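You operate a simulated robot arm through the tools that you are given. There is no shell and no other tool.

Carry out the task below with a simulated robot arm. There is one attempt and no reset: what you move stays moved.

JOB
Set the cup machine to 60 % speed and 5 bar, then give it a trial run.
Fine: both set before the start; let it run two seconds or more, then stop it with the black button.

Only the result counts: the job must be done as asked and must still hold three seconds after the hand-in. Knocking over, shifting, dropping, spilling or breaking anything else fails it.

ROBOT AND FRAMES
A 6-joint arm with a two-finger gripper, fixed in place. Base frame: the origin is at the foot of the arm, x ahead of it, y to its left, z up. Units: mm, rad, N and s.
Its first joint turns from -2.897 to 2.897 rad. Payload 2.54 kg.
The TCP is the grasp point between the finger pads, 30 mm short of the fingertips. In the tool frame z runs along the fingers and y along their closing line. The gripper opens to 116 mm. The gripper's body begins 95 mm behind the TCP.
Orientation is that of the tool frame in the base frame, as a unit quaternion [w, x, y, z]. With the fingers straight down and closing along the base's y, the tool's x points along the base's -x, its y along +y and its z along -z.

CONTROLS
- The arm moves only by the tool move_arm. Its arguments are lists of equal length, an entry for each row: "dp": the shift along the base's x, y, z in mm, a list of three; "delta_rot": the turn, a rotation vector about the base's x, y, z in rad, a list of three; "hand": the closure, from 0 (fully open) to 1 (shut). In form: {"dp": [[dx, dy, dz], ...], "delta_rot": [[wx, wy, wz], ...], "hand": [hand, ...]}. A call has 1 to 20 rows; each row is the pose to reach, as a shift and turn from the pose commanded when the call began. Each row takes 0.2 s and may step no farther than 50 mm and 0.15 rad from the row before; otherwise, or with a gripper value out of range, the whole call is refused. A pose out of reach is approached as far as the arm can. The call stops where the force on the tool passes 40 N (or 10 N more than at its start, if that is more) or the arm is blocked; 0.2 s more then pass. The fingers move at their own pace (about 72 mm/s each) and stop on an object; they squeeze with about 40 N. The grip force told is the motor's: it shows also when the fingers shut on nothing. Time passes only in rows, and 0.2 s behind the last, so rows that repeat a pose let the fingers close. It gives the time, the measured TCP pose, the force on the tool (base axes), the opening and the grip force at its end, in the units of the frame above (readings bear some noise), with the torque about the TCP (base axes, N m) and any sound that the robot's microphone picked up.
- Cameras (640 x 400 px; columns grow to the right, rows downward): "scene" is fixed at [221.2, 500.9, 1856.4]; the picture's right is [-0.82, -0.57, 0.00], its down [-0.56, 0.81, -0.18] and it looks along [0.11, -0.15, -0.98] (base axes); focal length 214 px, centre (320, 200). "wrist" rides on the gripper at [69, -15, -122] in the tool frame; the picture's right is [0.21, 0.98, 0.00], its down [-0.83, 0.18, -0.53] and it looks along [-0.52, 0.11, 0.85] (tool axes); focal length 251 px, centre (320, 200). There is no depth. A picture from a camera that has moved, and an enlarged one, comes with that camera's place and axes in the base frame and with its lens.
- snapshot(camera): a new picture of that camera. It takes no simulated time.
- zoom(camera, box): a new picture of the part [left, top, right, bottom] of that camera's present view, enlarged. It takes no simulated time.
- job_done(): hands the job in; it is judged then, once.

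Places have to be worked out from the pictures, the camera data and where the tool is seen. Open the gripper and draw the arm clear of the work before you hand the job in, unless the task says otherwise.

The tools are called as a command line: name --argument value ..., lists and objects as JSON in quotes. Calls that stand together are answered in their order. move_arm: Moves the arm, as the interface text tells. Its arguments: {"type":"object","properties":{"dp":{"type":"array","items":{"type":"array","items":{"type":"number"}}},"delta_rot":{"type":"array","items":{"type":"array","items":{"type":"number"}}},"hand":{"type":"array","items":{"type":"number"}}},"required":["dp","delta_rot","hand"]} The other tools are called the same way: snapshot (camera) takes a picture; zoom (camera, box) takes an enlarged picture of a part of a camera's view; job_done () hands the job in.

At the start:

```text
t: 0.0
tool_pos: [358.5, 128.7, 1415.7]
tcp_rot: [0.0, -0.001, 1.0, -0.001]
ft_force: [0.5, -0.5, 0.3]
torque: [-0.01, 0.0, 0.01]
grip_width: 115.9
finger_force: 0.1
```

scene: 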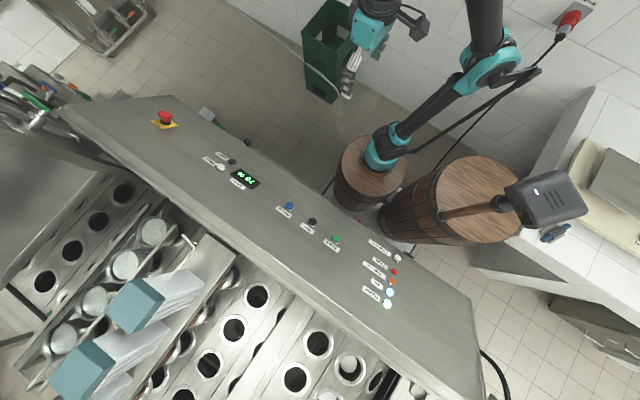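
wrist: 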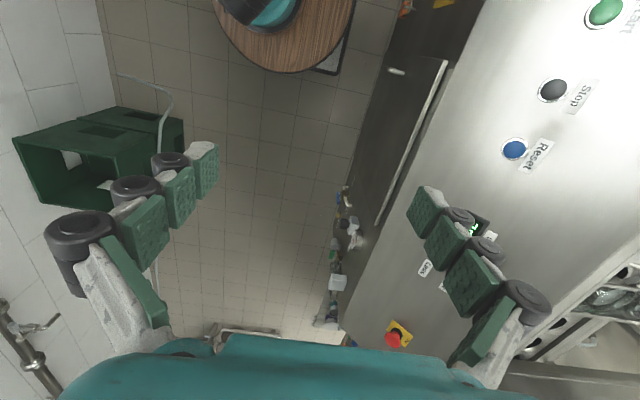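

The scene shows a sloped control panel with buttons, a display and perhaps knobs. I'll zoom in on the details.

zoom --camera "scene" --box '[190, 130, 290, 200]'

zoom --camera "scene" --box '[260, 180, 360, 260]'

zoom --camera "scene" --box '[340, 225, 440, 320]'

zoom --camera "scene" --box '[130, 90, 230, 150]'

zoom --camera "wrist" --box '[320, 180, 560, 360]'

```text
5.71 times, centred on (240, 165) of scene
camera zoom: at [221.2, 500.9, 1856.4], right [-0.82, -0.57, 0.0], down [-0.56, 0.81, -0.18], along [0.11, -0.15, -0.98], focal length 1226 px, centre (777, 400)
```

zoom: 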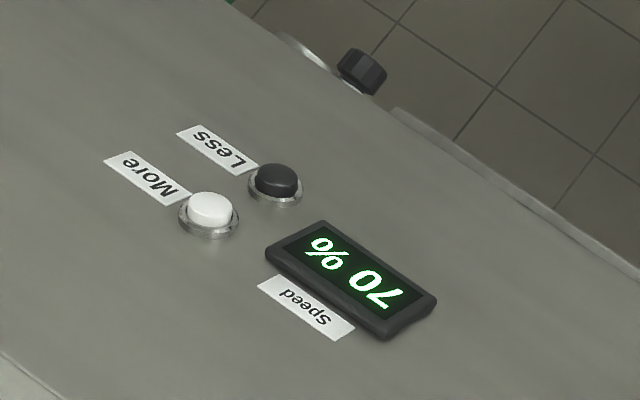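

```text
5.00 times, centred on (310, 220) of scene
camera zoom: at [221.2, 500.9, 1856.4], right [-0.82, -0.57, 0.0], down [-0.56, 0.81, -0.18], along [0.11, -0.15, -0.98], focal length 1072 px, centre (370, 100)
```

zoom: 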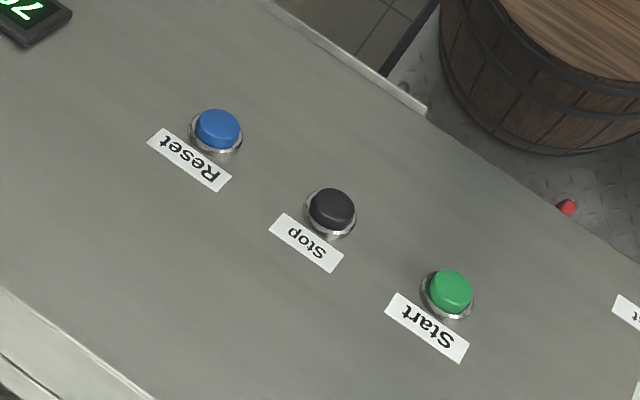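

```text
4.21 times, centred on (390, 272) of scene
camera zoom: at [221.2, 500.9, 1856.4], right [-0.82, -0.57, 0.0], down [-0.56, 0.81, -0.18], along [0.11, -0.15, -0.98], focal length 903 px, centre (25, -105)
```

zoom: 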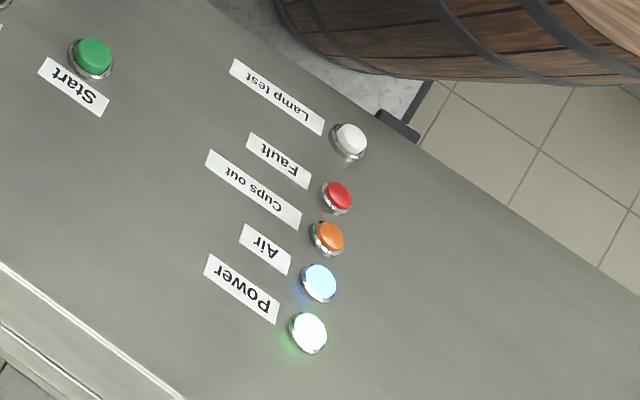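

```text
6.40 times, centred on (180, 120) of scene
camera zoom: at [221.2, 500.9, 1856.4], right [-0.82, -0.57, 0.0], down [-0.56, 0.81, -0.18], along [0.11, -0.15, -0.98], focal length 1373 px, centre (1216, 712)
```

zoom: 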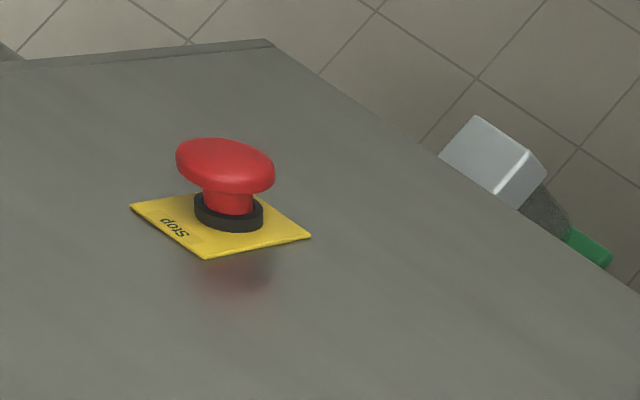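

```text
2.22 times, centred on (440, 270) of wrist
camera zoom: at [289.6, 114.4, 1539.1], right [-0.21, 0.98, 0.0], down [0.83, 0.18, 0.53], along [0.52, 0.11, -0.85], focal length 559 px, centre (53, 44)
```

zoom: 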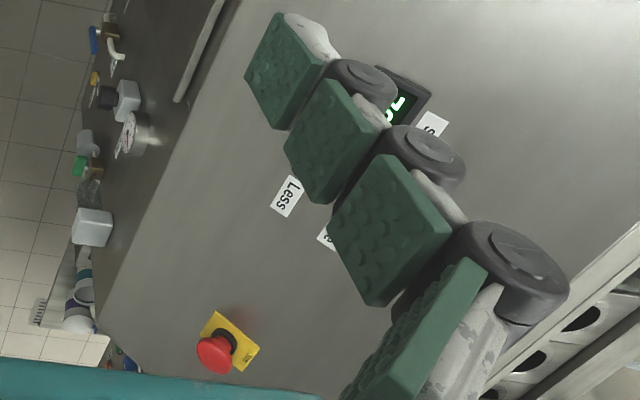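

The display reads 70 % and the Less/More buttons are beside it. Triangulating puts Start at about (184,467,1135), Stop at (279,465,1134) and Reset at (376,466,1135). The regulator and gauge appear to be on the front face of the machine, so I'll turn the wrist to look at it.

move_arm --dp '[[10, -5, 0], [20, -10, 0], [30, -15, 0], [40, -20, 0], [50, -25, 0], [60, -30, 0], [70, -35, 0], [80, -40, 0], [90, -45, 0], [100, -50, 0], [110, -50, 0]]' --delta_rot '[[0, 0, 0.143], [0, 0, 0.286], [0, 0, 0.429], [0, 0, 0.571], [0, 0, 0.714], [0, 0, 0.857], [0, 0, 1.0], [0, 0, 1.143], [0, 0, 1.286], [0, 0, 1.429], [0, 0, 1.571]]' --hand '[0, 0, 0, 0, 0, 0, 0, 0, 0, 0, 0]'

snapshot --camera "wrist"

snapshot --camera "scene"

```text
t: 2.4
tool_pos: [468.9, 80.2, 1418.0]
tcp_rot: [0.0, 0.708, -0.706, -0.001]
ft_force: [0.4, -0.9, 0.5]
torque: [0.07, -0.02, 0.0]
grip_width: 116.2
finger_force: 0.0
```

```text
taken
camera wrist: at [483.3, 10.3, 1540.2], right [-0.98, -0.22, 0.0], down [-0.18, 0.83, 0.53], along [-0.12, 0.52, -0.85], focal length 251 px, centre (320, 200)
```

wrist: 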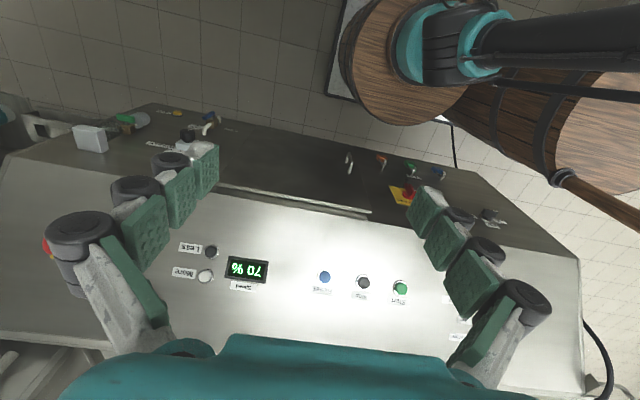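

```text
taken
```

scene: 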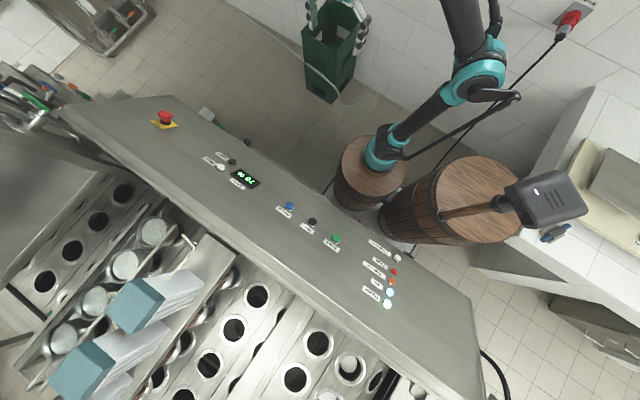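

The front face carries several knobs and valves near the lower rim. I'll zoom in on them.

zoom --camera "wrist" --box '[60, 90, 240, 200]'

zoom --camera "wrist" --box '[320, 130, 520, 260]'

zoom --camera "wrist" --box '[160, 220, 440, 320]'

```text
3.56 times, centred on (150, 145) of wrist
camera zoom: at [483.3, 10.3, 1540.2], right [-0.98, -0.22, 0.0], down [-0.18, 0.83, 0.53], along [-0.12, 0.52, -0.85], focal length 894 px, centre (924, 396)
```

zoom: 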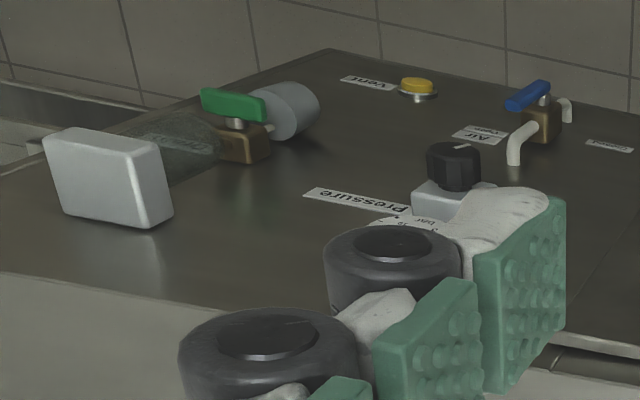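

```text
3.08 times, centred on (420, 195) of wrist
camera zoom: at [483.3, 10.3, 1540.2], right [-0.98, -0.22, 0.0], down [-0.18, 0.83, 0.53], along [-0.12, 0.52, -0.85], focal length 774 px, centre (12, 215)
```

zoom: 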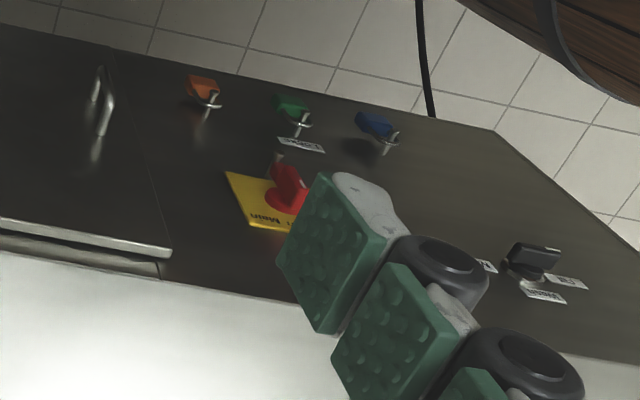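

```text
2.29 times, centred on (300, 270) of wrist
camera zoom: at [483.3, 10.3, 1540.2], right [-0.98, -0.22, 0.0], down [-0.18, 0.83, 0.53], along [-0.12, 0.52, -0.85], focal length 575 px, centre (366, 40)
```

zoom: 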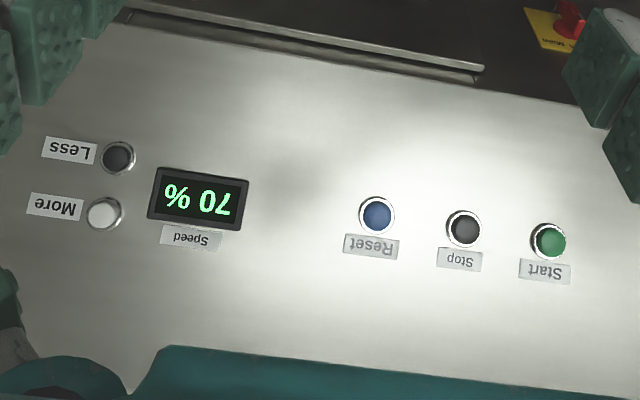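

The pressure regulator (black knob, gauge labelled "Pressure") is on the front face at about (790,310,860). I want the camera above a horizontal tool to work on it, so I'll yaw the wrist back the other way first.

move_arm --dp '[[0, 0, 0], [0, 0, 0], [0, 0, 0], [0, 0, 0], [0, 0, 0], [0, 0, 0], [0, 0, 0], [0, 0, 0], [0, 0, 0], [0, 0, 0], [0, 0, 0], [0, 0, 0], [0, 0, 0], [0, 0, 0], [0, 0, 0], [0, 0, 0], [0, 0, 0], [0, 0, 0], [0, 0, 0], [0, 0, 0]]' --delta_rot '[[0, 0, -0.15], [0, 0, -0.3], [0, 0, -0.45], [0, 0, -0.6], [0, 0, -0.75], [0, 0, -0.9], [0, 0, -1.05], [0, 0, -1.2], [0, 0, -1.35], [0, 0, -1.5], [0, 0, -1.65], [0, 0, -1.8], [0, 0, -1.95], [0, 0, -2.1], [0, 0, -2.25], [0, 0, -2.4], [0, 0, -2.55], [0, 0, -2.7], [0, 0, -2.85], [0, 0, -3.0]]' --hand '[0, 0, 0, 0, 0, 0, 0, 0, 0, 0, 0, 0, 0, 0, 0, 0, 0, 0, 0, 0]'

snapshot --camera "wrist"

```text
t: 6.6
tool_pos: [467.7, 80.1, 1417.2]
tcp_rot: [0.0, 0.657, 0.754, 0.0]
ft_force: [-0.6, -0.9, 1.2]
torque: [0.01, 0.01, -0.02]
grip_width: 115.7
finger_force: 0.1
```

```text
taken
camera wrist: at [444.3, 145.8, 1539.2], right [0.94, 0.35, 0.0], down [0.29, -0.79, 0.53], along [0.19, -0.5, -0.85], focal length 251 px, centre (320, 200)
```

wrist: 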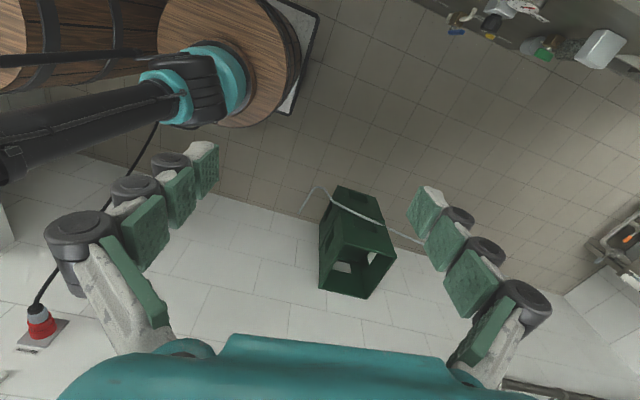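

The yaw worked. I'll finish the last bit of yaw before tilting the tool to horizontal.

move_arm --dp '[[30, -10, -20], [60, -20, -40], [90, -30, -60]]' --delta_rot '[[0, 0, -0.1416], [0, 0, -0.1416], [0, 0, -0.1416]]' --hand '[0, 0, 0]'

move_arm --dp '[[20, -4, -27], [40, -8, -54], [60, -12, -81], [80, -16, -108], [100, -20, -135], [120, -24, -162], [140, -28, -189], [160, -32, -216], [180, -36, -243], [200, -40, -270], [210, -40, -290]]' --delta_rot '[[0.143, 0, 0], [0.286, 0, 0], [0.429, 0, 0], [0.571, 0, 0], [0.714, 0, 0], [0.857, 0, 0], [1.0, 0, 0], [1.143, 0, 0], [1.286, 0, 0], [1.429, 0, 0], [1.571, 0, 0]]' --hand '[0, 0, 0, 0, 0, 0, 0, 0, 0, 0, 0]'

snapshot --camera "wrist"

snapshot --camera "scene"

```text
t: 7.4
tool_pos: [558.9, 50.7, 1356.1]
tcp_rot: [0.0, 0.708, 0.706, 0.001]
ft_force: [-1.1, -1.0, 1.5]
torque: [0.01, -0.06, -0.01]
grip_width: 115.7
finger_force: 0.1
```

```text
t: 9.8
tool_pos: [768.8, 8.1, 1065.9]
tcp_rot: [-0.5, 0.5, 0.499, 0.501]
ft_force: [0.0, -0.4, 0.0]
torque: [-0.04, -0.01, -0.04]
grip_width: 115.8
finger_force: 0.1
```

```text
taken
camera wrist: at [753.5, -113.5, 1134.6], right [0.98, 0.0, 0.21], down [0.18, -0.53, -0.83], along [0.11, 0.85, -0.52], focal length 251 px, centre (320, 200)
```

wrist: 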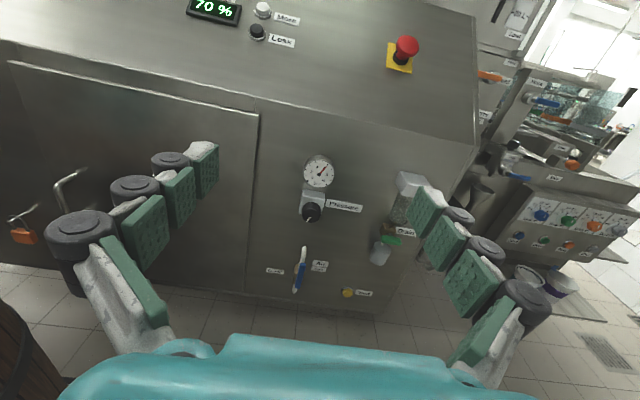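

```text
taken
```

scene: 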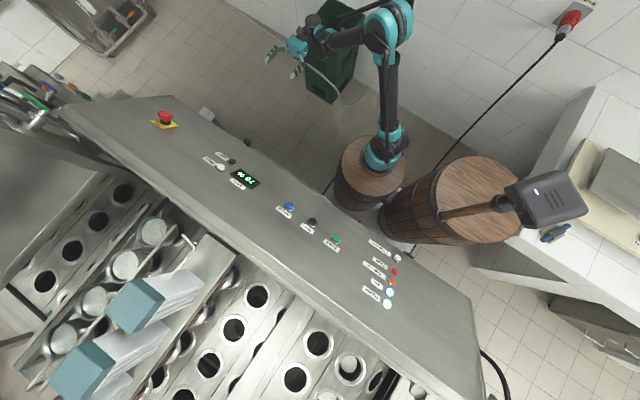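

Excellent view: the gauge and regulator knob face me, with the air valve below. I'll zoom for details.

zoom --camera "wrist" --box '[280, 140, 380, 230]'

zoom --camera "wrist" --box '[260, 230, 420, 310]'

zoom --camera "wrist" --box '[180, 0, 330, 60]'

```text
4.44 times, centred on (330, 185) of wrist
camera zoom: at [753.5, -113.5, 1134.6], right [0.98, 0.0, 0.21], down [0.18, -0.53, -0.83], along [0.11, 0.85, -0.52], focal length 1118 px, centre (276, 267)
```

zoom: 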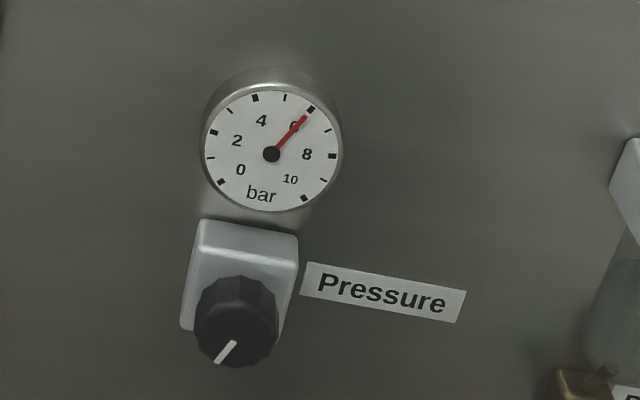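

```text
4.00 times, centred on (340, 270) of wrist
camera zoom: at [753.5, -113.5, 1134.6], right [0.98, 0.0, 0.21], down [0.18, -0.53, -0.83], along [0.11, 0.85, -0.52], focal length 1006 px, centre (240, -80)
```

zoom: 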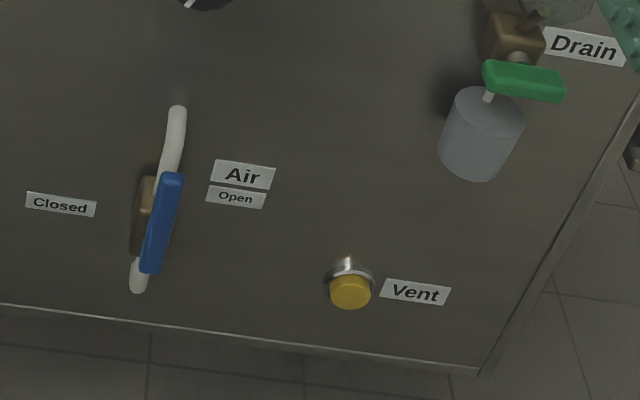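

```text
4.27 times, centred on (255, 30) of wrist
camera zoom: at [753.5, -113.5, 1134.6], right [0.98, 0.0, 0.21], down [0.18, -0.53, -0.83], along [0.11, 0.85, -0.52], focal length 1073 px, centre (597, 925)
```

zoom: 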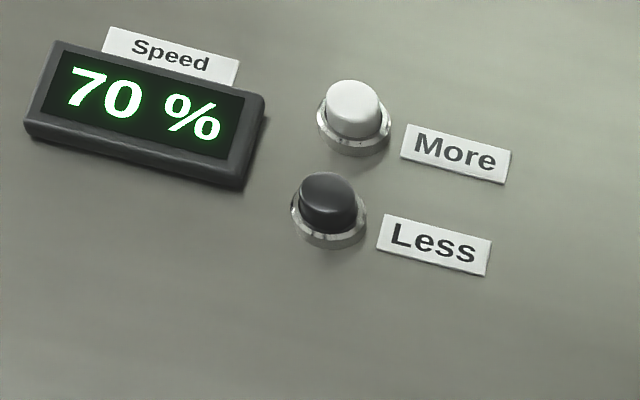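

The gauge reads 6 bar and the air valve is open. The rays from both cameras agree on the regulator knob at about (797,311,838), axis along -y, about 39 mm across. I'll move in front of it with the hand open for a closer look.

move_arm --dp '[[4, 18, -32], [8, 36, -64], [12, 54, -96], [16, 72, -128], [20, 90, -160], [24, 110, -195], [28, 130, -226]]' --delta_rot '[[0, 0, 0], [0, 0, 0], [0, 0, 0], [0, 0, 0], [0, 0, 0], [0, 0, 0], [0, 0, 0]]' --hand '[0, 0, 0, 0, 0, 0, 0]'

snapshot --camera "wrist"

snapshot --camera "scene"

```text
t: 11.4
tool_pos: [797.5, 140.6, 838.4]
tcp_rot: [-0.5, 0.501, 0.5, 0.5]
ft_force: [0.0, 0.4, -0.7]
torque: [-0.01, -0.02, -0.02]
grip_width: 115.6
finger_force: 0.0
```

```text
taken
camera wrist: at [782.5, 18.7, 908.3], right [0.98, 0.0, 0.21], down [0.18, -0.53, -0.83], along [0.12, 0.85, -0.52], focal length 251 px, centre (320, 200)
```

wrist: 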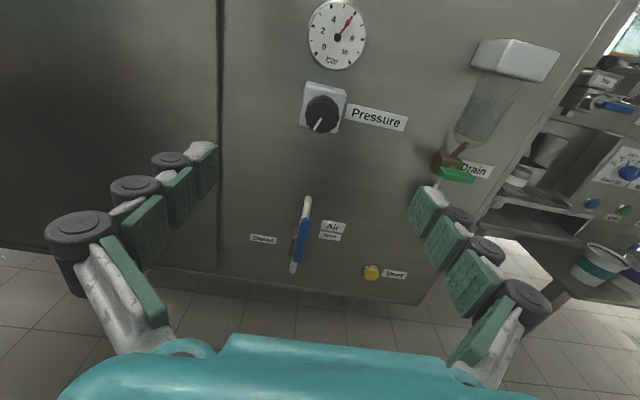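

```text
taken
```

scene: 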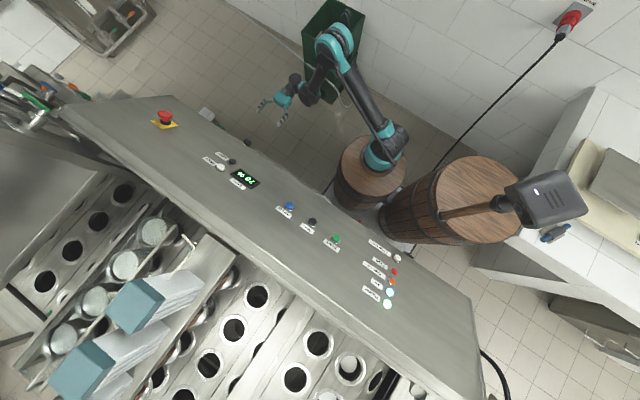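

zoom --camera "wrist" --box '[270, 0, 410, 140]'

zoom --camera "wrist" --box '[230, 190, 410, 300]'

```text
2.86 times, centred on (340, 70) of wrist
camera zoom: at [782.5, 18.7, 908.3], right [0.98, 0.0, 0.21], down [0.18, -0.53, -0.83], along [0.12, 0.85, -0.52], focal length 718 px, centre (263, 571)
```

zoom: 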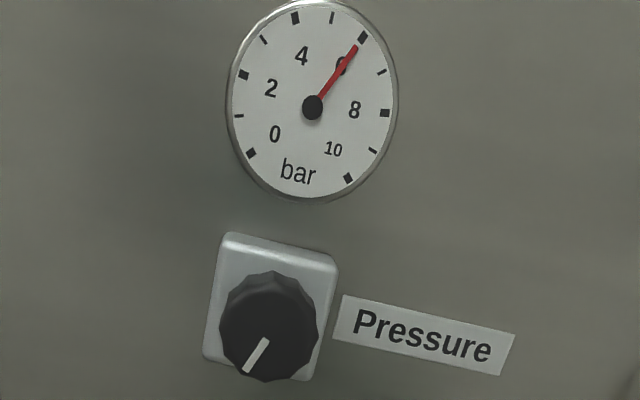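

```text
3.56 times, centred on (320, 245) of wrist
camera zoom: at [782.5, 18.7, 908.3], right [0.98, 0.0, 0.21], down [0.18, -0.53, -0.83], along [0.12, 0.85, -0.52], focal length 894 px, centre (320, 40)
```

zoom: 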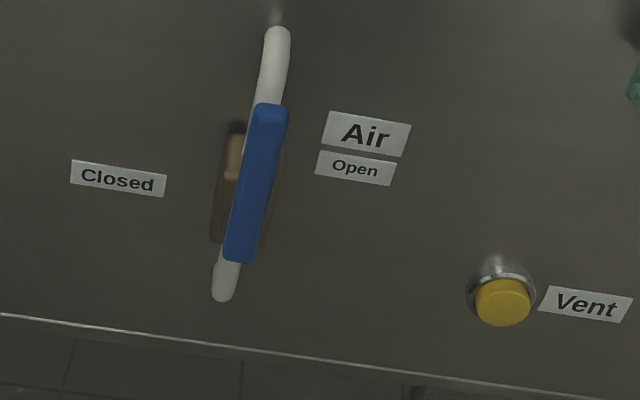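

Refining with exact camera angles puts the knob front centre at about (799,315,837). I'll advance to just short of it and check the alignment.

move_arm --dp '[[1.5, 40, -1], [1.5, 80, -1], [1.5, 115, -1], [1.5, 125, -1]]' --delta_rot '[[0, 0, 0], [0, 0, 0], [0, 0, 0], [0, 0, 0]]' --hand '[0.1, 0.2, 0.3, 0.3]'

snapshot --camera "wrist"

```text
t: 12.4
tool_pos: [799.5, 263.7, 840.2]
tcp_rot: [-0.499, 0.5, 0.499, 0.501]
ft_force: [0.4, 0.6, -0.5]
torque: [0.0, 0.0, 0.0]
grip_width: 81.1
finger_force: 0.0
```

```text
taken
camera wrist: at [783.9, 142.7, 909.5], right [0.98, 0.0, 0.21], down [0.18, -0.53, -0.83], along [0.12, 0.85, -0.52], focal length 251 px, centre (320, 200)
```

wrist: 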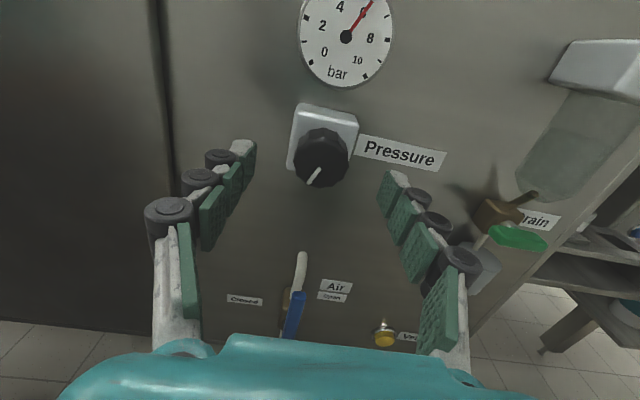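

zoom --camera "wrist" --box '[230, 90, 410, 220]'

```text
3.08 times, centred on (320, 155) of wrist
camera zoom: at [783.9, 142.7, 909.5], right [0.98, 0.0, 0.21], down [0.18, -0.53, -0.83], along [0.12, 0.85, -0.52], focal length 774 px, centre (320, 338)
```

zoom: 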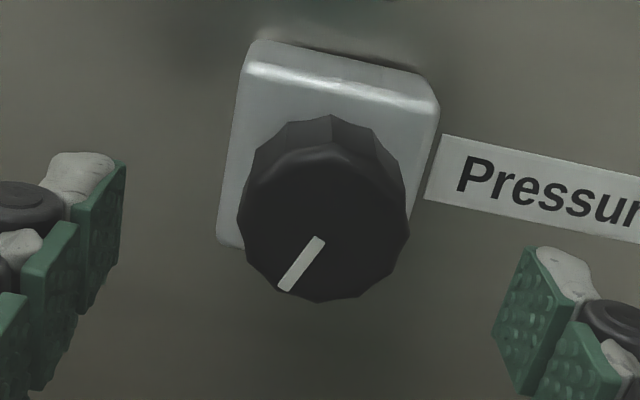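

Fingertips straddle the knob evenly and the grip axis passes through its centre. I'll advance so the tips overlap the knob by about 20 mm, short of the grey body, and close.

move_arm --dp '[[0, 15, -0.5], [0, 30, -0.5], [0, 35, -0.5], [0, 35, -0.5], [0, 35, -0.5], [0, 35, -0.5], [0, 35, -0.5]]' --delta_rot '[[0, 0, 0], [0, 0, 0], [0, 0, 0], [0, 0, 0], [0, 0, 0], [0, 0, 0], [0, 0, 0]]' --hand '[0.3, 0.3, 0.3, 0.5, 0.7, 0.8, 0.8]'

zoom --camera "wrist" --box '[230, 0, 410, 220]'

```text
t: 14.0
tool_pos: [799.7, 299.3, 840.0]
tcp_rot: [-0.5, 0.5, 0.499, 0.5]
ft_force: [13.2, 4.1, 4.9]
torque: [-0.05, 0.01, -0.23]
grip_width: 36.6
finger_force: 45.0
```

```text
1.82 times, centred on (320, 110) of wrist
camera zoom: at [784.6, 177.5, 908.7], right [0.98, 0.0, 0.21], down [0.18, -0.53, -0.83], along [0.12, 0.85, -0.52], focal length 457 px, centre (320, 364)
```

zoom: 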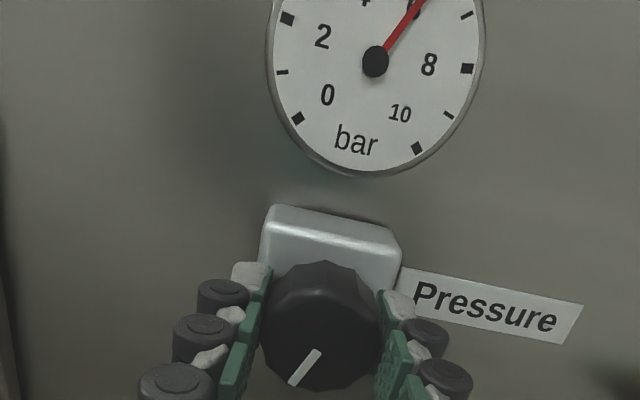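

The knob is held at 36.6 mm wide, with a small sideways load that I'll relieve by shifting 1 mm. Then I'll turn it counter-clockwise (a negative turn about y) by 0.3 rad and read the gauge.

move_arm --dp '[[1, 0, -1], [1, 0, -1], [1, 0, -1], [1, 0, -1]]' --delta_rot '[[0, 0, 0], [0, -0.1, 0], [0, -0.2, 0], [0, -0.3, 0]]' --hand '[0.8, 0.8, 0.8, 0.8]'

snapshot --camera "wrist"

```text
t: 15.0
tool_pos: [800.4, 299.6, 837.7]
tcp_rot: [-0.425, 0.426, 0.563, 0.566]
ft_force: [3.8, 1.4, 0.9]
torque: [0.17, 0.0, 0.36]
grip_width: 36.8
finger_force: 44.8
stopped in row 4: the force on the tool passed its limit at 42 N (the readings are from after the stop); the commanded pose is now the measured one
```

```text
taken
camera wrist: at [766.1, 177.5, 901.5], right [0.88, 0.0, 0.48], down [0.4, -0.53, -0.74], along [0.26, 0.85, -0.47], focal length 251 px, centre (320, 200)
```

wrist: 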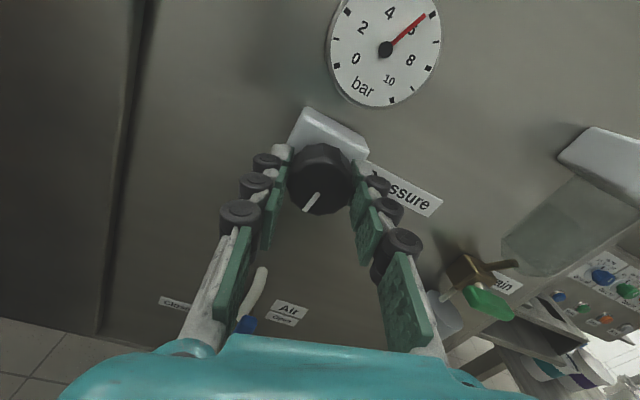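

zoom --camera "wrist" --box '[270, 0, 450, 230]'

```text
1.74 times, centred on (360, 115) of wrist
camera zoom: at [766.1, 177.5, 901.5], right [0.88, 0.0, 0.48], down [0.4, -0.53, -0.74], along [0.26, 0.85, -0.47], focal length 437 px, centre (250, 348)
```

zoom: 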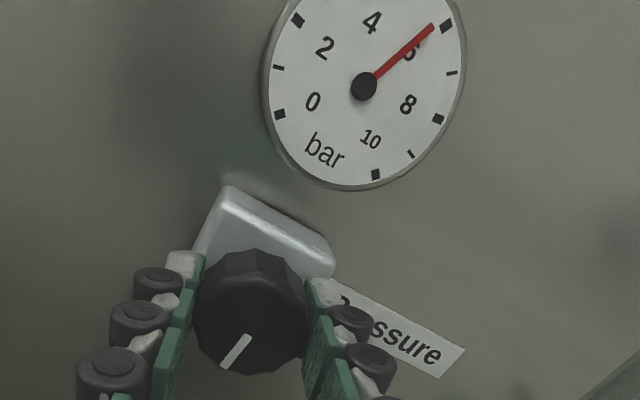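

The pointer stays fixed relative to the fingers, so the knob turned with them (about 0.28 rad), and the needle dropped to about 5.8. Going on counter-clockwise in smaller steps.

move_arm --dp '[[0, 0, 0], [0, 0, 0], [0, 0, 0], [0, 0, 0], [0, 0, 0], [0, 0, 0]]' --delta_rot '[[0, -0.05, 0], [0, -0.1, 0], [0, -0.15, 0], [0, -0.2, 0], [0, -0.25, 0], [0, -0.3, 0]]' --hand '[0.8, 0.8, 0.8, 0.8, 0.8, 0.8]'

zoom --camera "wrist" --box '[270, 0, 450, 230]'

```text
t: 16.4
tool_pos: [801.3, 300.0, 838.7]
tcp_rot: [-0.336, 0.336, 0.621, 0.623]
ft_force: [17.0, 11.1, 13.3]
torque: [0.25, 0.01, -0.13]
grip_width: 36.6
finger_force: 45.3
```

```text
1.74 times, centred on (360, 115) of wrist
camera zoom: at [749.5, 177.5, 888.6], right [0.7, 0.0, 0.72], down [0.6, -0.53, -0.59], along [0.38, 0.85, -0.37], focal length 437 px, centre (250, 348)
```

zoom: 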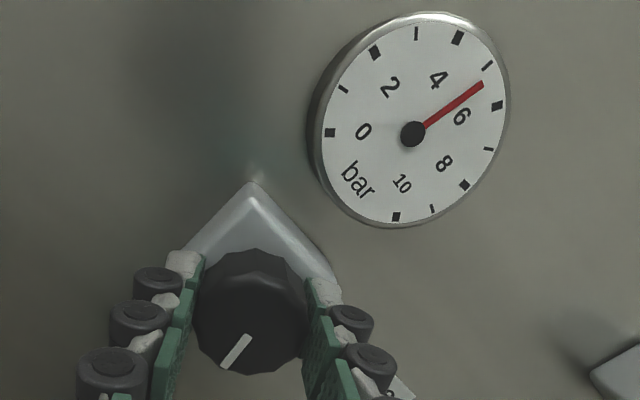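

Needle at about 5.25 now and it may lag. I'll wait a moment without moving and read again.

move_arm --dp '[[0, 0, 0], [0, 0, 0], [0, 0, 0], [0, 0, 0], [0, 0, 0]]' --delta_rot '[[0, 0, 0], [0, 0, 0], [0, 0, 0], [0, 0, 0], [0, 0, 0]]' --hand '[0.8, 0.8, 0.8, 0.8, 0.8]'

zoom --camera "wrist" --box '[340, 0, 500, 100]'

```text
t: 17.6
tool_pos: [800.5, 299.8, 839.4]
tcp_rot: [-0.336, 0.337, 0.62, 0.623]
ft_force: [22.2, 12.9, 18.2]
torque: [0.14, 0.0, -0.23]
grip_width: 36.4
finger_force: 44.9
```

```text
4.00 times, centred on (420, 50) of wrist
camera zoom: at [749.5, 177.4, 888.6], right [0.7, 0.0, 0.71], down [0.6, -0.53, -0.59], along [0.38, 0.85, -0.37], focal length 1006 px, centre (-80, 800)
```

zoom: 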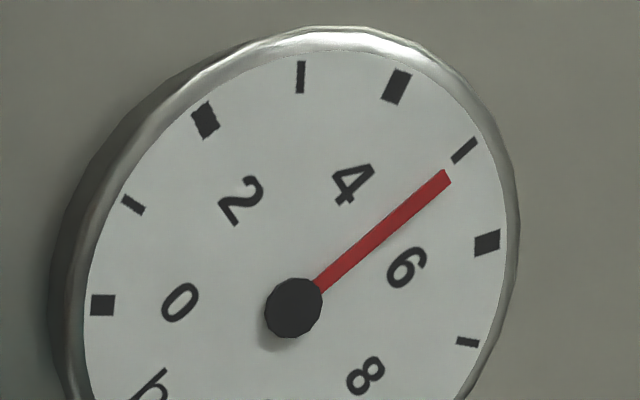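

The needle does lag and is now at about 5.08. I'll wait longer for it to settle.

move_arm --dp '[[0, 0, 0], [0, 0, 0], [0, 0, 0], [0, 0, 0], [0, 0, 0], [0, 0, 0], [0, 0, 0], [0, 0, 0], [0, 0, 0], [0, 0, 0]]' --delta_rot '[[0, 0, 0], [0, 0, 0], [0, 0, 0], [0, 0, 0], [0, 0, 0], [0, 0, 0], [0, 0, 0], [0, 0, 0], [0, 0, 0], [0, 0, 0]]' --hand '[0.8, 0.8, 0.8, 0.8, 0.8, 0.8, 0.8, 0.8, 0.8, 0.8]'

zoom --camera "wrist" --box '[340, 0, 500, 100]'

```text
t: 19.8
tool_pos: [800.5, 299.1, 838.9]
tcp_rot: [-0.336, 0.337, 0.62, 0.623]
ft_force: [27.9, 13.4, 22.5]
torque: [0.29, 0.03, -0.26]
grip_width: 36.5
finger_force: 44.5
```

```text
4.00 times, centred on (420, 50) of wrist
camera zoom: at [749.5, 177.4, 888.6], right [0.7, 0.0, 0.71], down [0.6, -0.53, -0.59], along [0.38, 0.85, -0.37], focal length 1006 px, centre (-80, 800)
```

zoom: 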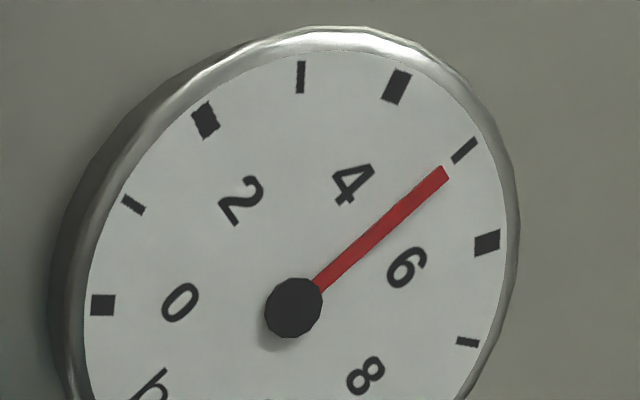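

It seems to be settling right at about 5.0, but the view is oblique. I'll release the knob, back off and view the gauge squarely.

move_arm --dp '[[0, 0, 0], [0, 0, 0], [0, 0, 0], [0, -20, 0], [0, -50, 0], [0, -90, 0], [0, -130, 0], [0, -160, 10], [0, -180, 30]]' --delta_rot '[[0, 0, 0], [0, 0, 0], [0, 0, 0], [0, 0, 0], [0, 0.1, 0], [0, 0.2, 0], [0, 0.3, 0], [0, 0.45, 0], [0, 0.58, 0]]' --hand '[0.5, 0.4, 0.3, 0.3, 0.3, 0.3, 0.3, 0.3, 0.3]'

snapshot --camera "wrist"

```text
t: 21.8
tool_pos: [798.8, 118.1, 869.8]
tcp_rot: [-0.501, 0.501, 0.498, 0.5]
ft_force: [0.2, -0.6, -0.5]
torque: [0.01, -0.03, 0.0]
grip_width: 81.5
finger_force: 0.0
```

```text
taken
camera wrist: at [784.0, -2.7, 938.3], right [0.98, 0.0, 0.21], down [0.18, -0.53, -0.83], along [0.12, 0.85, -0.52], focal length 251 px, centre (320, 200)
```

wrist: 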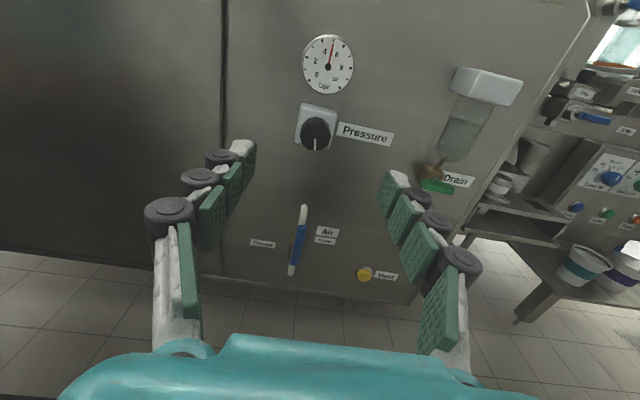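

zoom --camera "wrist" --box '[290, 20, 370, 110]'

zoom --camera "wrist" --box '[295, 95, 345, 160]'

```text
4.44 times, centred on (330, 65) of wrist
camera zoom: at [784.0, -2.7, 938.3], right [0.98, 0.0, 0.21], down [0.18, -0.53, -0.83], along [0.12, 0.85, -0.52], focal length 1118 px, centre (276, 800)
```

zoom: 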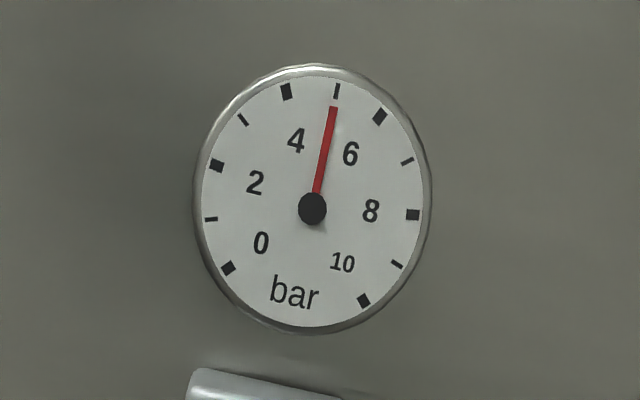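

```text
6.15 times, centred on (320, 128) of wrist
camera zoom: at [784.0, -2.7, 938.3], right [0.98, 0.0, 0.21], down [0.18, -0.53, -0.83], along [0.12, 0.85, -0.52], focal length 1547 px, centre (320, 646)
```

zoom: 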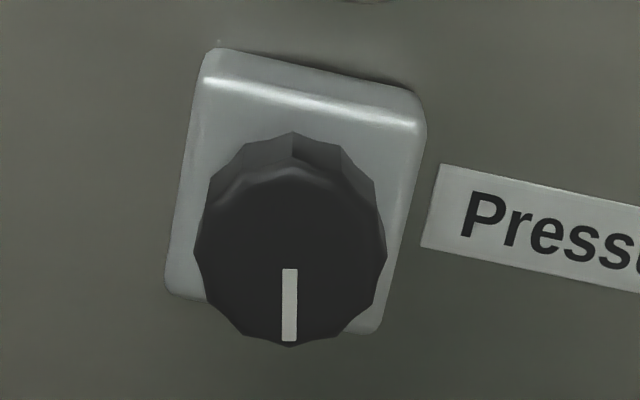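

The needle sits right on the 5 bar tick (angle within about 0.3°). Next is the Less button at about (636,453,1128) on the 45° panel. I'll rise, tilt the tool to the panel normal and hover about 100 mm off with the fingers closed.

move_arm --dp '[[-18, 0, 44], [-36, 0, 88], [-54, 0, 132], [-72, 0, 176], [-90, 0, 220], [-108, 0, 264], [-126, 0, 308], [-144, 0, 352], [-163, 0, 400], [-163, 45, 400], [-163, 90, 400], [-163, 135, 395], [-163, 180, 385], [-163, 220, 370], [-163, 243, 350], [-163, 243, 350]]' --delta_rot '[[-0.08, 0, 0], [-0.17, 0, 0], [-0.26, 0, 0], [-0.35, 0, 0], [-0.44, 0, 0], [-0.53, 0, 0], [-0.62, 0, 0], [-0.71, 0, 0], [-0.785, 0, 0], [-0.785, 0, 0], [-0.785, 0, 0], [-0.785, 0, 0], [-0.785, 0, 0], [-0.785, 0, 0], [-0.785, 0, 0], [-0.785, 0, 0]]' --hand '[0.3, 0.3, 0.3, 0.3, 0.4, 0.5, 0.6, 0.7, 0.8, 0.9, 1, 1, 1, 1, 1, 1]'

snapshot --camera "wrist"

snapshot --camera "scene"

```text
refused: row 9 steps farther than a row can; nothing moved
```

```text
taken
camera wrist: at [784.0, -2.7, 938.3], right [0.98, 0.0, 0.21], down [0.18, -0.53, -0.83], along [0.12, 0.85, -0.52], focal length 251 px, centre (320, 200)
```

wrist: 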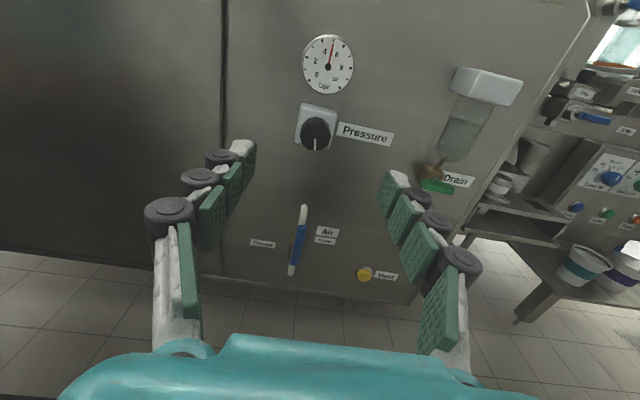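

```text
taken
```

scene: 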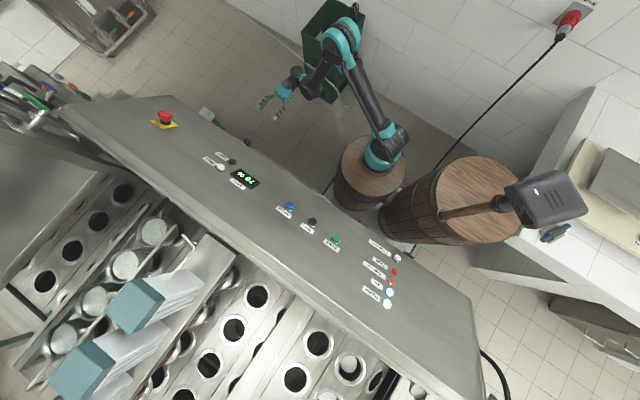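

One row stepped slightly too far and nothing moved. I'm resending the move with finer steps.

move_arm --dp '[[-18, 0, 43], [-36, 0, 86], [-54, 0, 129], [-72, 0, 172], [-90, 0, 215], [-108, 0, 258], [-126, 0, 301], [-144, 0, 344], [-155, 0, 380], [-163, 15, 400], [-163, 60, 400], [-163, 100, 400], [-163, 140, 395], [-163, 180, 385], [-163, 220, 370], [-163, 243, 350], [-163, 243, 350]]' --delta_rot '[[-0.08, 0, 0], [-0.17, 0, 0], [-0.26, 0, 0], [-0.35, 0, 0], [-0.44, 0, 0], [-0.53, 0, 0], [-0.62, 0, 0], [-0.71, 0, 0], [-0.785, 0, 0], [-0.785, 0, 0], [-0.785, 0, 0], [-0.785, 0, 0], [-0.785, 0, 0], [-0.785, 0, 0], [-0.785, 0, 0], [-0.785, 0, 0], [-0.785, 0, 0]]' --hand '[0.3, 0.3, 0.3, 0.3, 0.4, 0.5, 0.6, 0.7, 0.8, 0.9, 1, 1, 1, 1, 1, 1, 1]'

snapshot --camera "wrist"

snapshot --camera "scene"

```text
t: 25.4
tool_pos: [636.5, 363.9, 1220.0]
tcp_rot: [-0.271, 0.653, 0.653, 0.272]
ft_force: [-0.7, -0.3, -1.0]
torque: [-0.03, -0.01, -0.01]
grip_width: 0.0
finger_force: 28.4
```

```text
taken
camera wrist: at [620.8, 325.8, 1355.2], right [0.98, 0.15, 0.15], down [0.18, -0.96, -0.21], along [0.12, 0.23, -0.97], focal length 251 px, centre (320, 200)
```

wrist: 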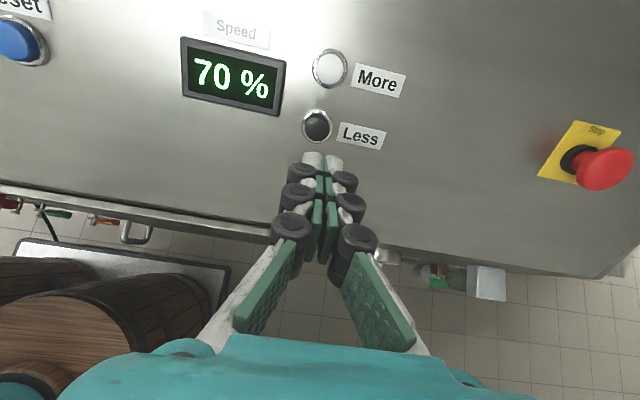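

```text
taken
```

scene: 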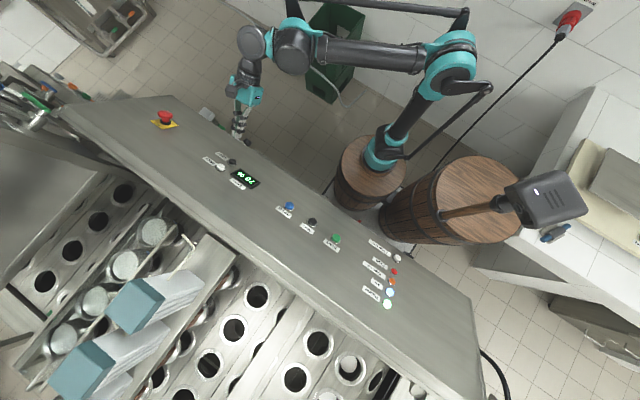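

The Less button refines to about (633.5,455,1129.5). I'll approach along the panel normal to about 10 mm short of contact and check.

move_arm --dp '[[-2.3, 20, -20], [-2.3, 40, -40], [-2.3, 55, -54.5], [-2.3, 62.5, -61.5], [-2.3, 62.5, -61.5]]' --delta_rot '[[0, 0, 0], [0, 0, 0], [0, 0, 0], [0, 0, 0], [0, 0, 0]]' --hand '[1, 1, 1, 1, 1]'

snapshot --camera "wrist"

zoom --camera "wrist" --box '[240, 100, 400, 220]'

zoom --camera "scene" --box '[190, 110, 290, 200]'

```text
t: 26.6
tool_pos: [635.8, 425.4, 1158.5]
tcp_rot: [-0.27, 0.653, 0.653, 0.272]
ft_force: [-0.5, -0.1, 1.6]
torque: [-0.02, -0.02, 0.0]
grip_width: 0.0
finger_force: 28.5
```

```text
taken
camera wrist: at [619.5, 387.5, 1293.9], right [0.98, 0.15, 0.15], down [0.18, -0.96, -0.21], along [0.12, 0.23, -0.97], focal length 251 px, centre (320, 200)
```

wrist: 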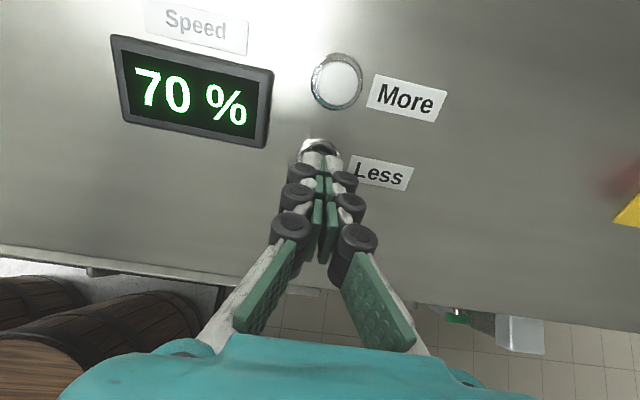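

```text
3.33 times, centred on (320, 160) of wrist
camera zoom: at [619.5, 387.5, 1293.9], right [0.98, 0.15, 0.15], down [0.18, -0.96, -0.21], along [0.12, 0.23, -0.97], focal length 838 px, centre (320, 333)
```

zoom: 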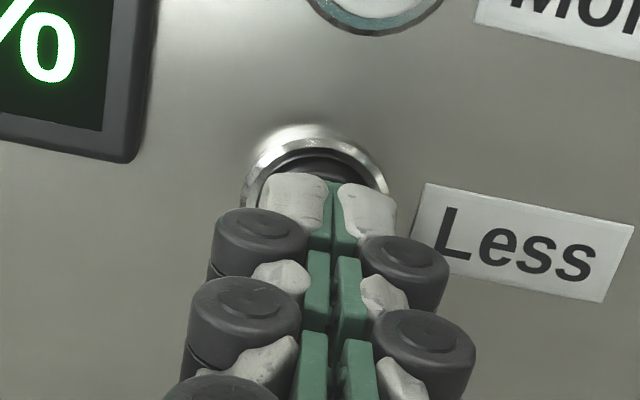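

```text
4.44 times, centred on (240, 155) of scene
camera zoom: at [221.2, 500.9, 1856.4], right [-0.82, -0.57, 0.0], down [-0.56, 0.81, -0.18], along [0.11, -0.15, -0.98], focal length 953 px, centre (676, 400)
```

zoom: 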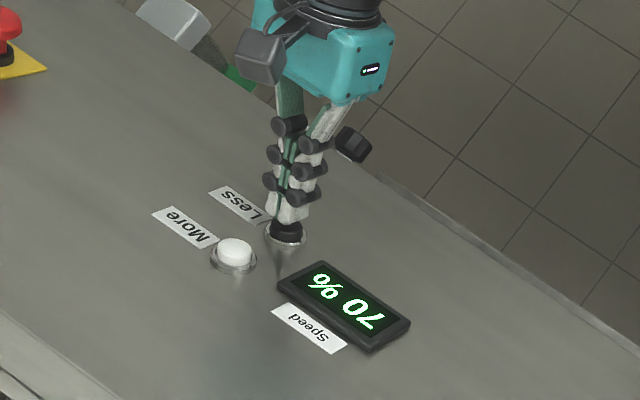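

Tips are just above the Less button, about 2 mm too far to +x. I'll shift, push in along the normal by up to 13 mm and retract, then read the display.

move_arm --dp '[[-2, 2, -2], [-2, 4.5, -4.5], [-2, 6.5, -6.5], [-2, 8.5, -8.5], [-2, 2, -2], [-2, -3, 3]]' --delta_rot '[[0, 0, 0], [0, 0, 0], [0, 0, 0], [0, 0, 0], [0, 0, 0], [0, 0, 0]]' --hand '[1, 1, 1, 1, 1, 1]'

zoom --camera "wrist" --box '[100, 20, 420, 220]'

```text
t: 28.0
tool_pos: [633.4, 420.9, 1160.7]
tcp_rot: [-0.27, 0.653, 0.653, 0.272]
ft_force: [0.3, 0.2, -0.8]
torque: [0.01, 0.02, 0.0]
grip_width: 0.0
finger_force: 28.7
```

```text
2.00 times, centred on (260, 120) of wrist
camera zoom: at [617.7, 384.2, 1295.9], right [0.98, 0.15, 0.15], down [0.18, -0.96, -0.21], along [0.12, 0.23, -0.97], focal length 503 px, centre (440, 360)
```

zoom: 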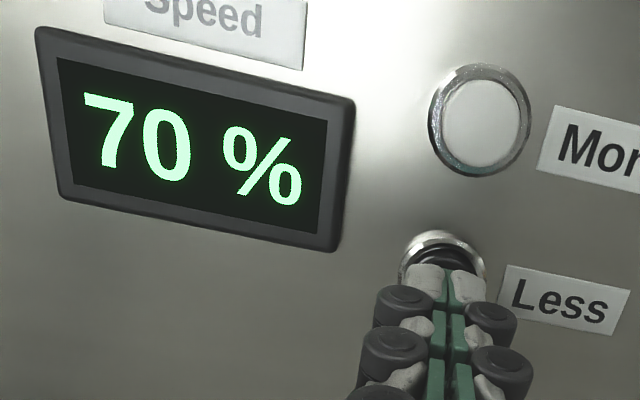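

No change yet. I'll press a few millimetres deeper and retract.

move_arm --dp '[[0, 8, -8], [0, 11.5, -11.5], [0, 13, -13], [0, 14.5, -14.5], [0, 7, -7], [0, 0, 0]]' --delta_rot '[[0, 0, 0], [0, 0, 0], [0, 0, 0], [0, 0, 0], [0, 0, 0], [0, 0, 0]]' --hand '[1, 1, 1, 1, 1, 1]'

zoom --camera "wrist" --box '[100, 20, 420, 220]'

```text
t: 29.4
tool_pos: [633.4, 423.6, 1160.5]
tcp_rot: [-0.271, 0.653, 0.653, 0.272]
ft_force: [0.2, -0.3, 0.8]
torque: [0.01, -0.03, 0.02]
grip_width: 0.0
finger_force: 29.0
heard: click
```

```text
2.00 times, centred on (260, 120) of wrist
camera zoom: at [617.3, 386.0, 1296.3], right [0.98, 0.15, 0.15], down [0.18, -0.96, -0.21], along [0.12, 0.23, -0.97], focal length 503 px, centre (440, 360)
```

zoom: 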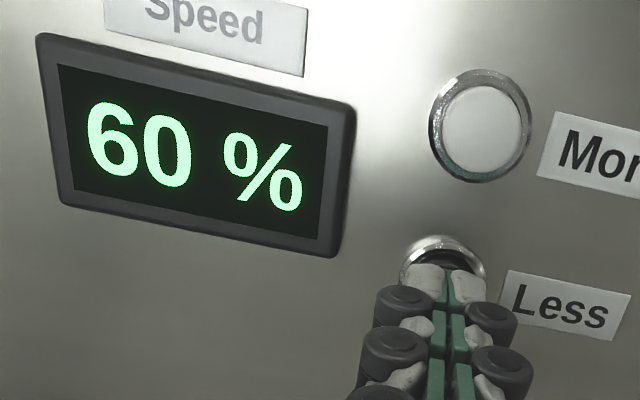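

The display reads 60 %. I'll retract from the panel and move along to between Start and Stop, at a safe standoff, to look at them.

move_arm --dp '[[0, -20, 20], [0, -50, 50], [-40, -60, 60], [-85, -60, 60], [-130, -60, 60], [-175, -60, 60], [-220, -60, 60], [-265, -60, 60], [-310, -60, 60], [-350, -60, 60], [-390, -60, 60], [-403, -60, 60], [-403, -60, 60]]' --delta_rot '[[0, 0, 0], [0, 0, 0], [0, 0, 0], [0, 0, 0], [0, 0, 0], [0, 0, 0], [0, 0, 0], [0, 0, 0], [0, 0, 0], [0, 0, 0], [0, 0, 0], [0, 0, 0], [0, 0, 0]]' --hand '[1, 1, 1, 1, 1, 1, 1, 1, 1, 1, 1, 1, 1]'

snapshot --camera "wrist"

snapshot --camera "scene"

zoom --camera "scene" --box '[340, 225, 440, 320]'

```text
t: 32.2
tool_pos: [230.6, 363.1, 1220.3]
tcp_rot: [-0.271, 0.653, 0.653, 0.271]
ft_force: [0.0, 0.4, -0.7]
torque: [-0.02, 0.01, -0.01]
grip_width: 0.2
finger_force: 28.9
```

```text
taken
camera wrist: at [215.7, 324.9, 1355.0], right [0.98, 0.15, 0.15], down [0.18, -0.96, -0.21], along [0.12, 0.23, -0.97], focal length 251 px, centre (320, 200)
```

wrist: 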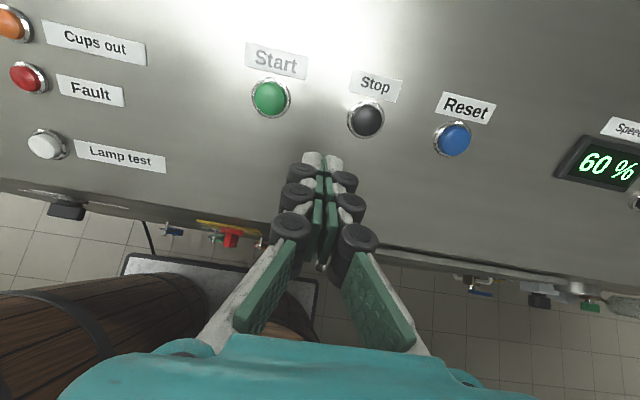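

```text
taken
```

scene: 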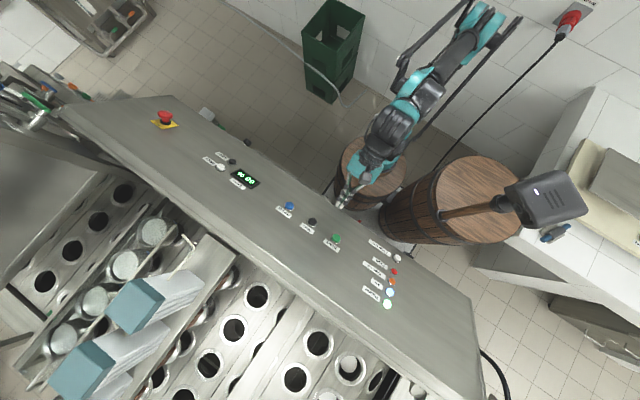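

```text
4.21 times, centred on (390, 272) of scene
camera zoom: at [221.2, 500.9, 1856.4], right [-0.82, -0.57, 0.0], down [-0.56, 0.81, -0.18], along [0.11, -0.15, -0.98], focal length 903 px, centre (25, -105)
```

zoom: 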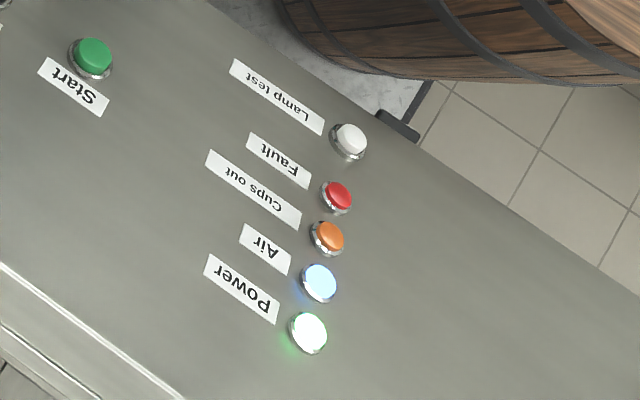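

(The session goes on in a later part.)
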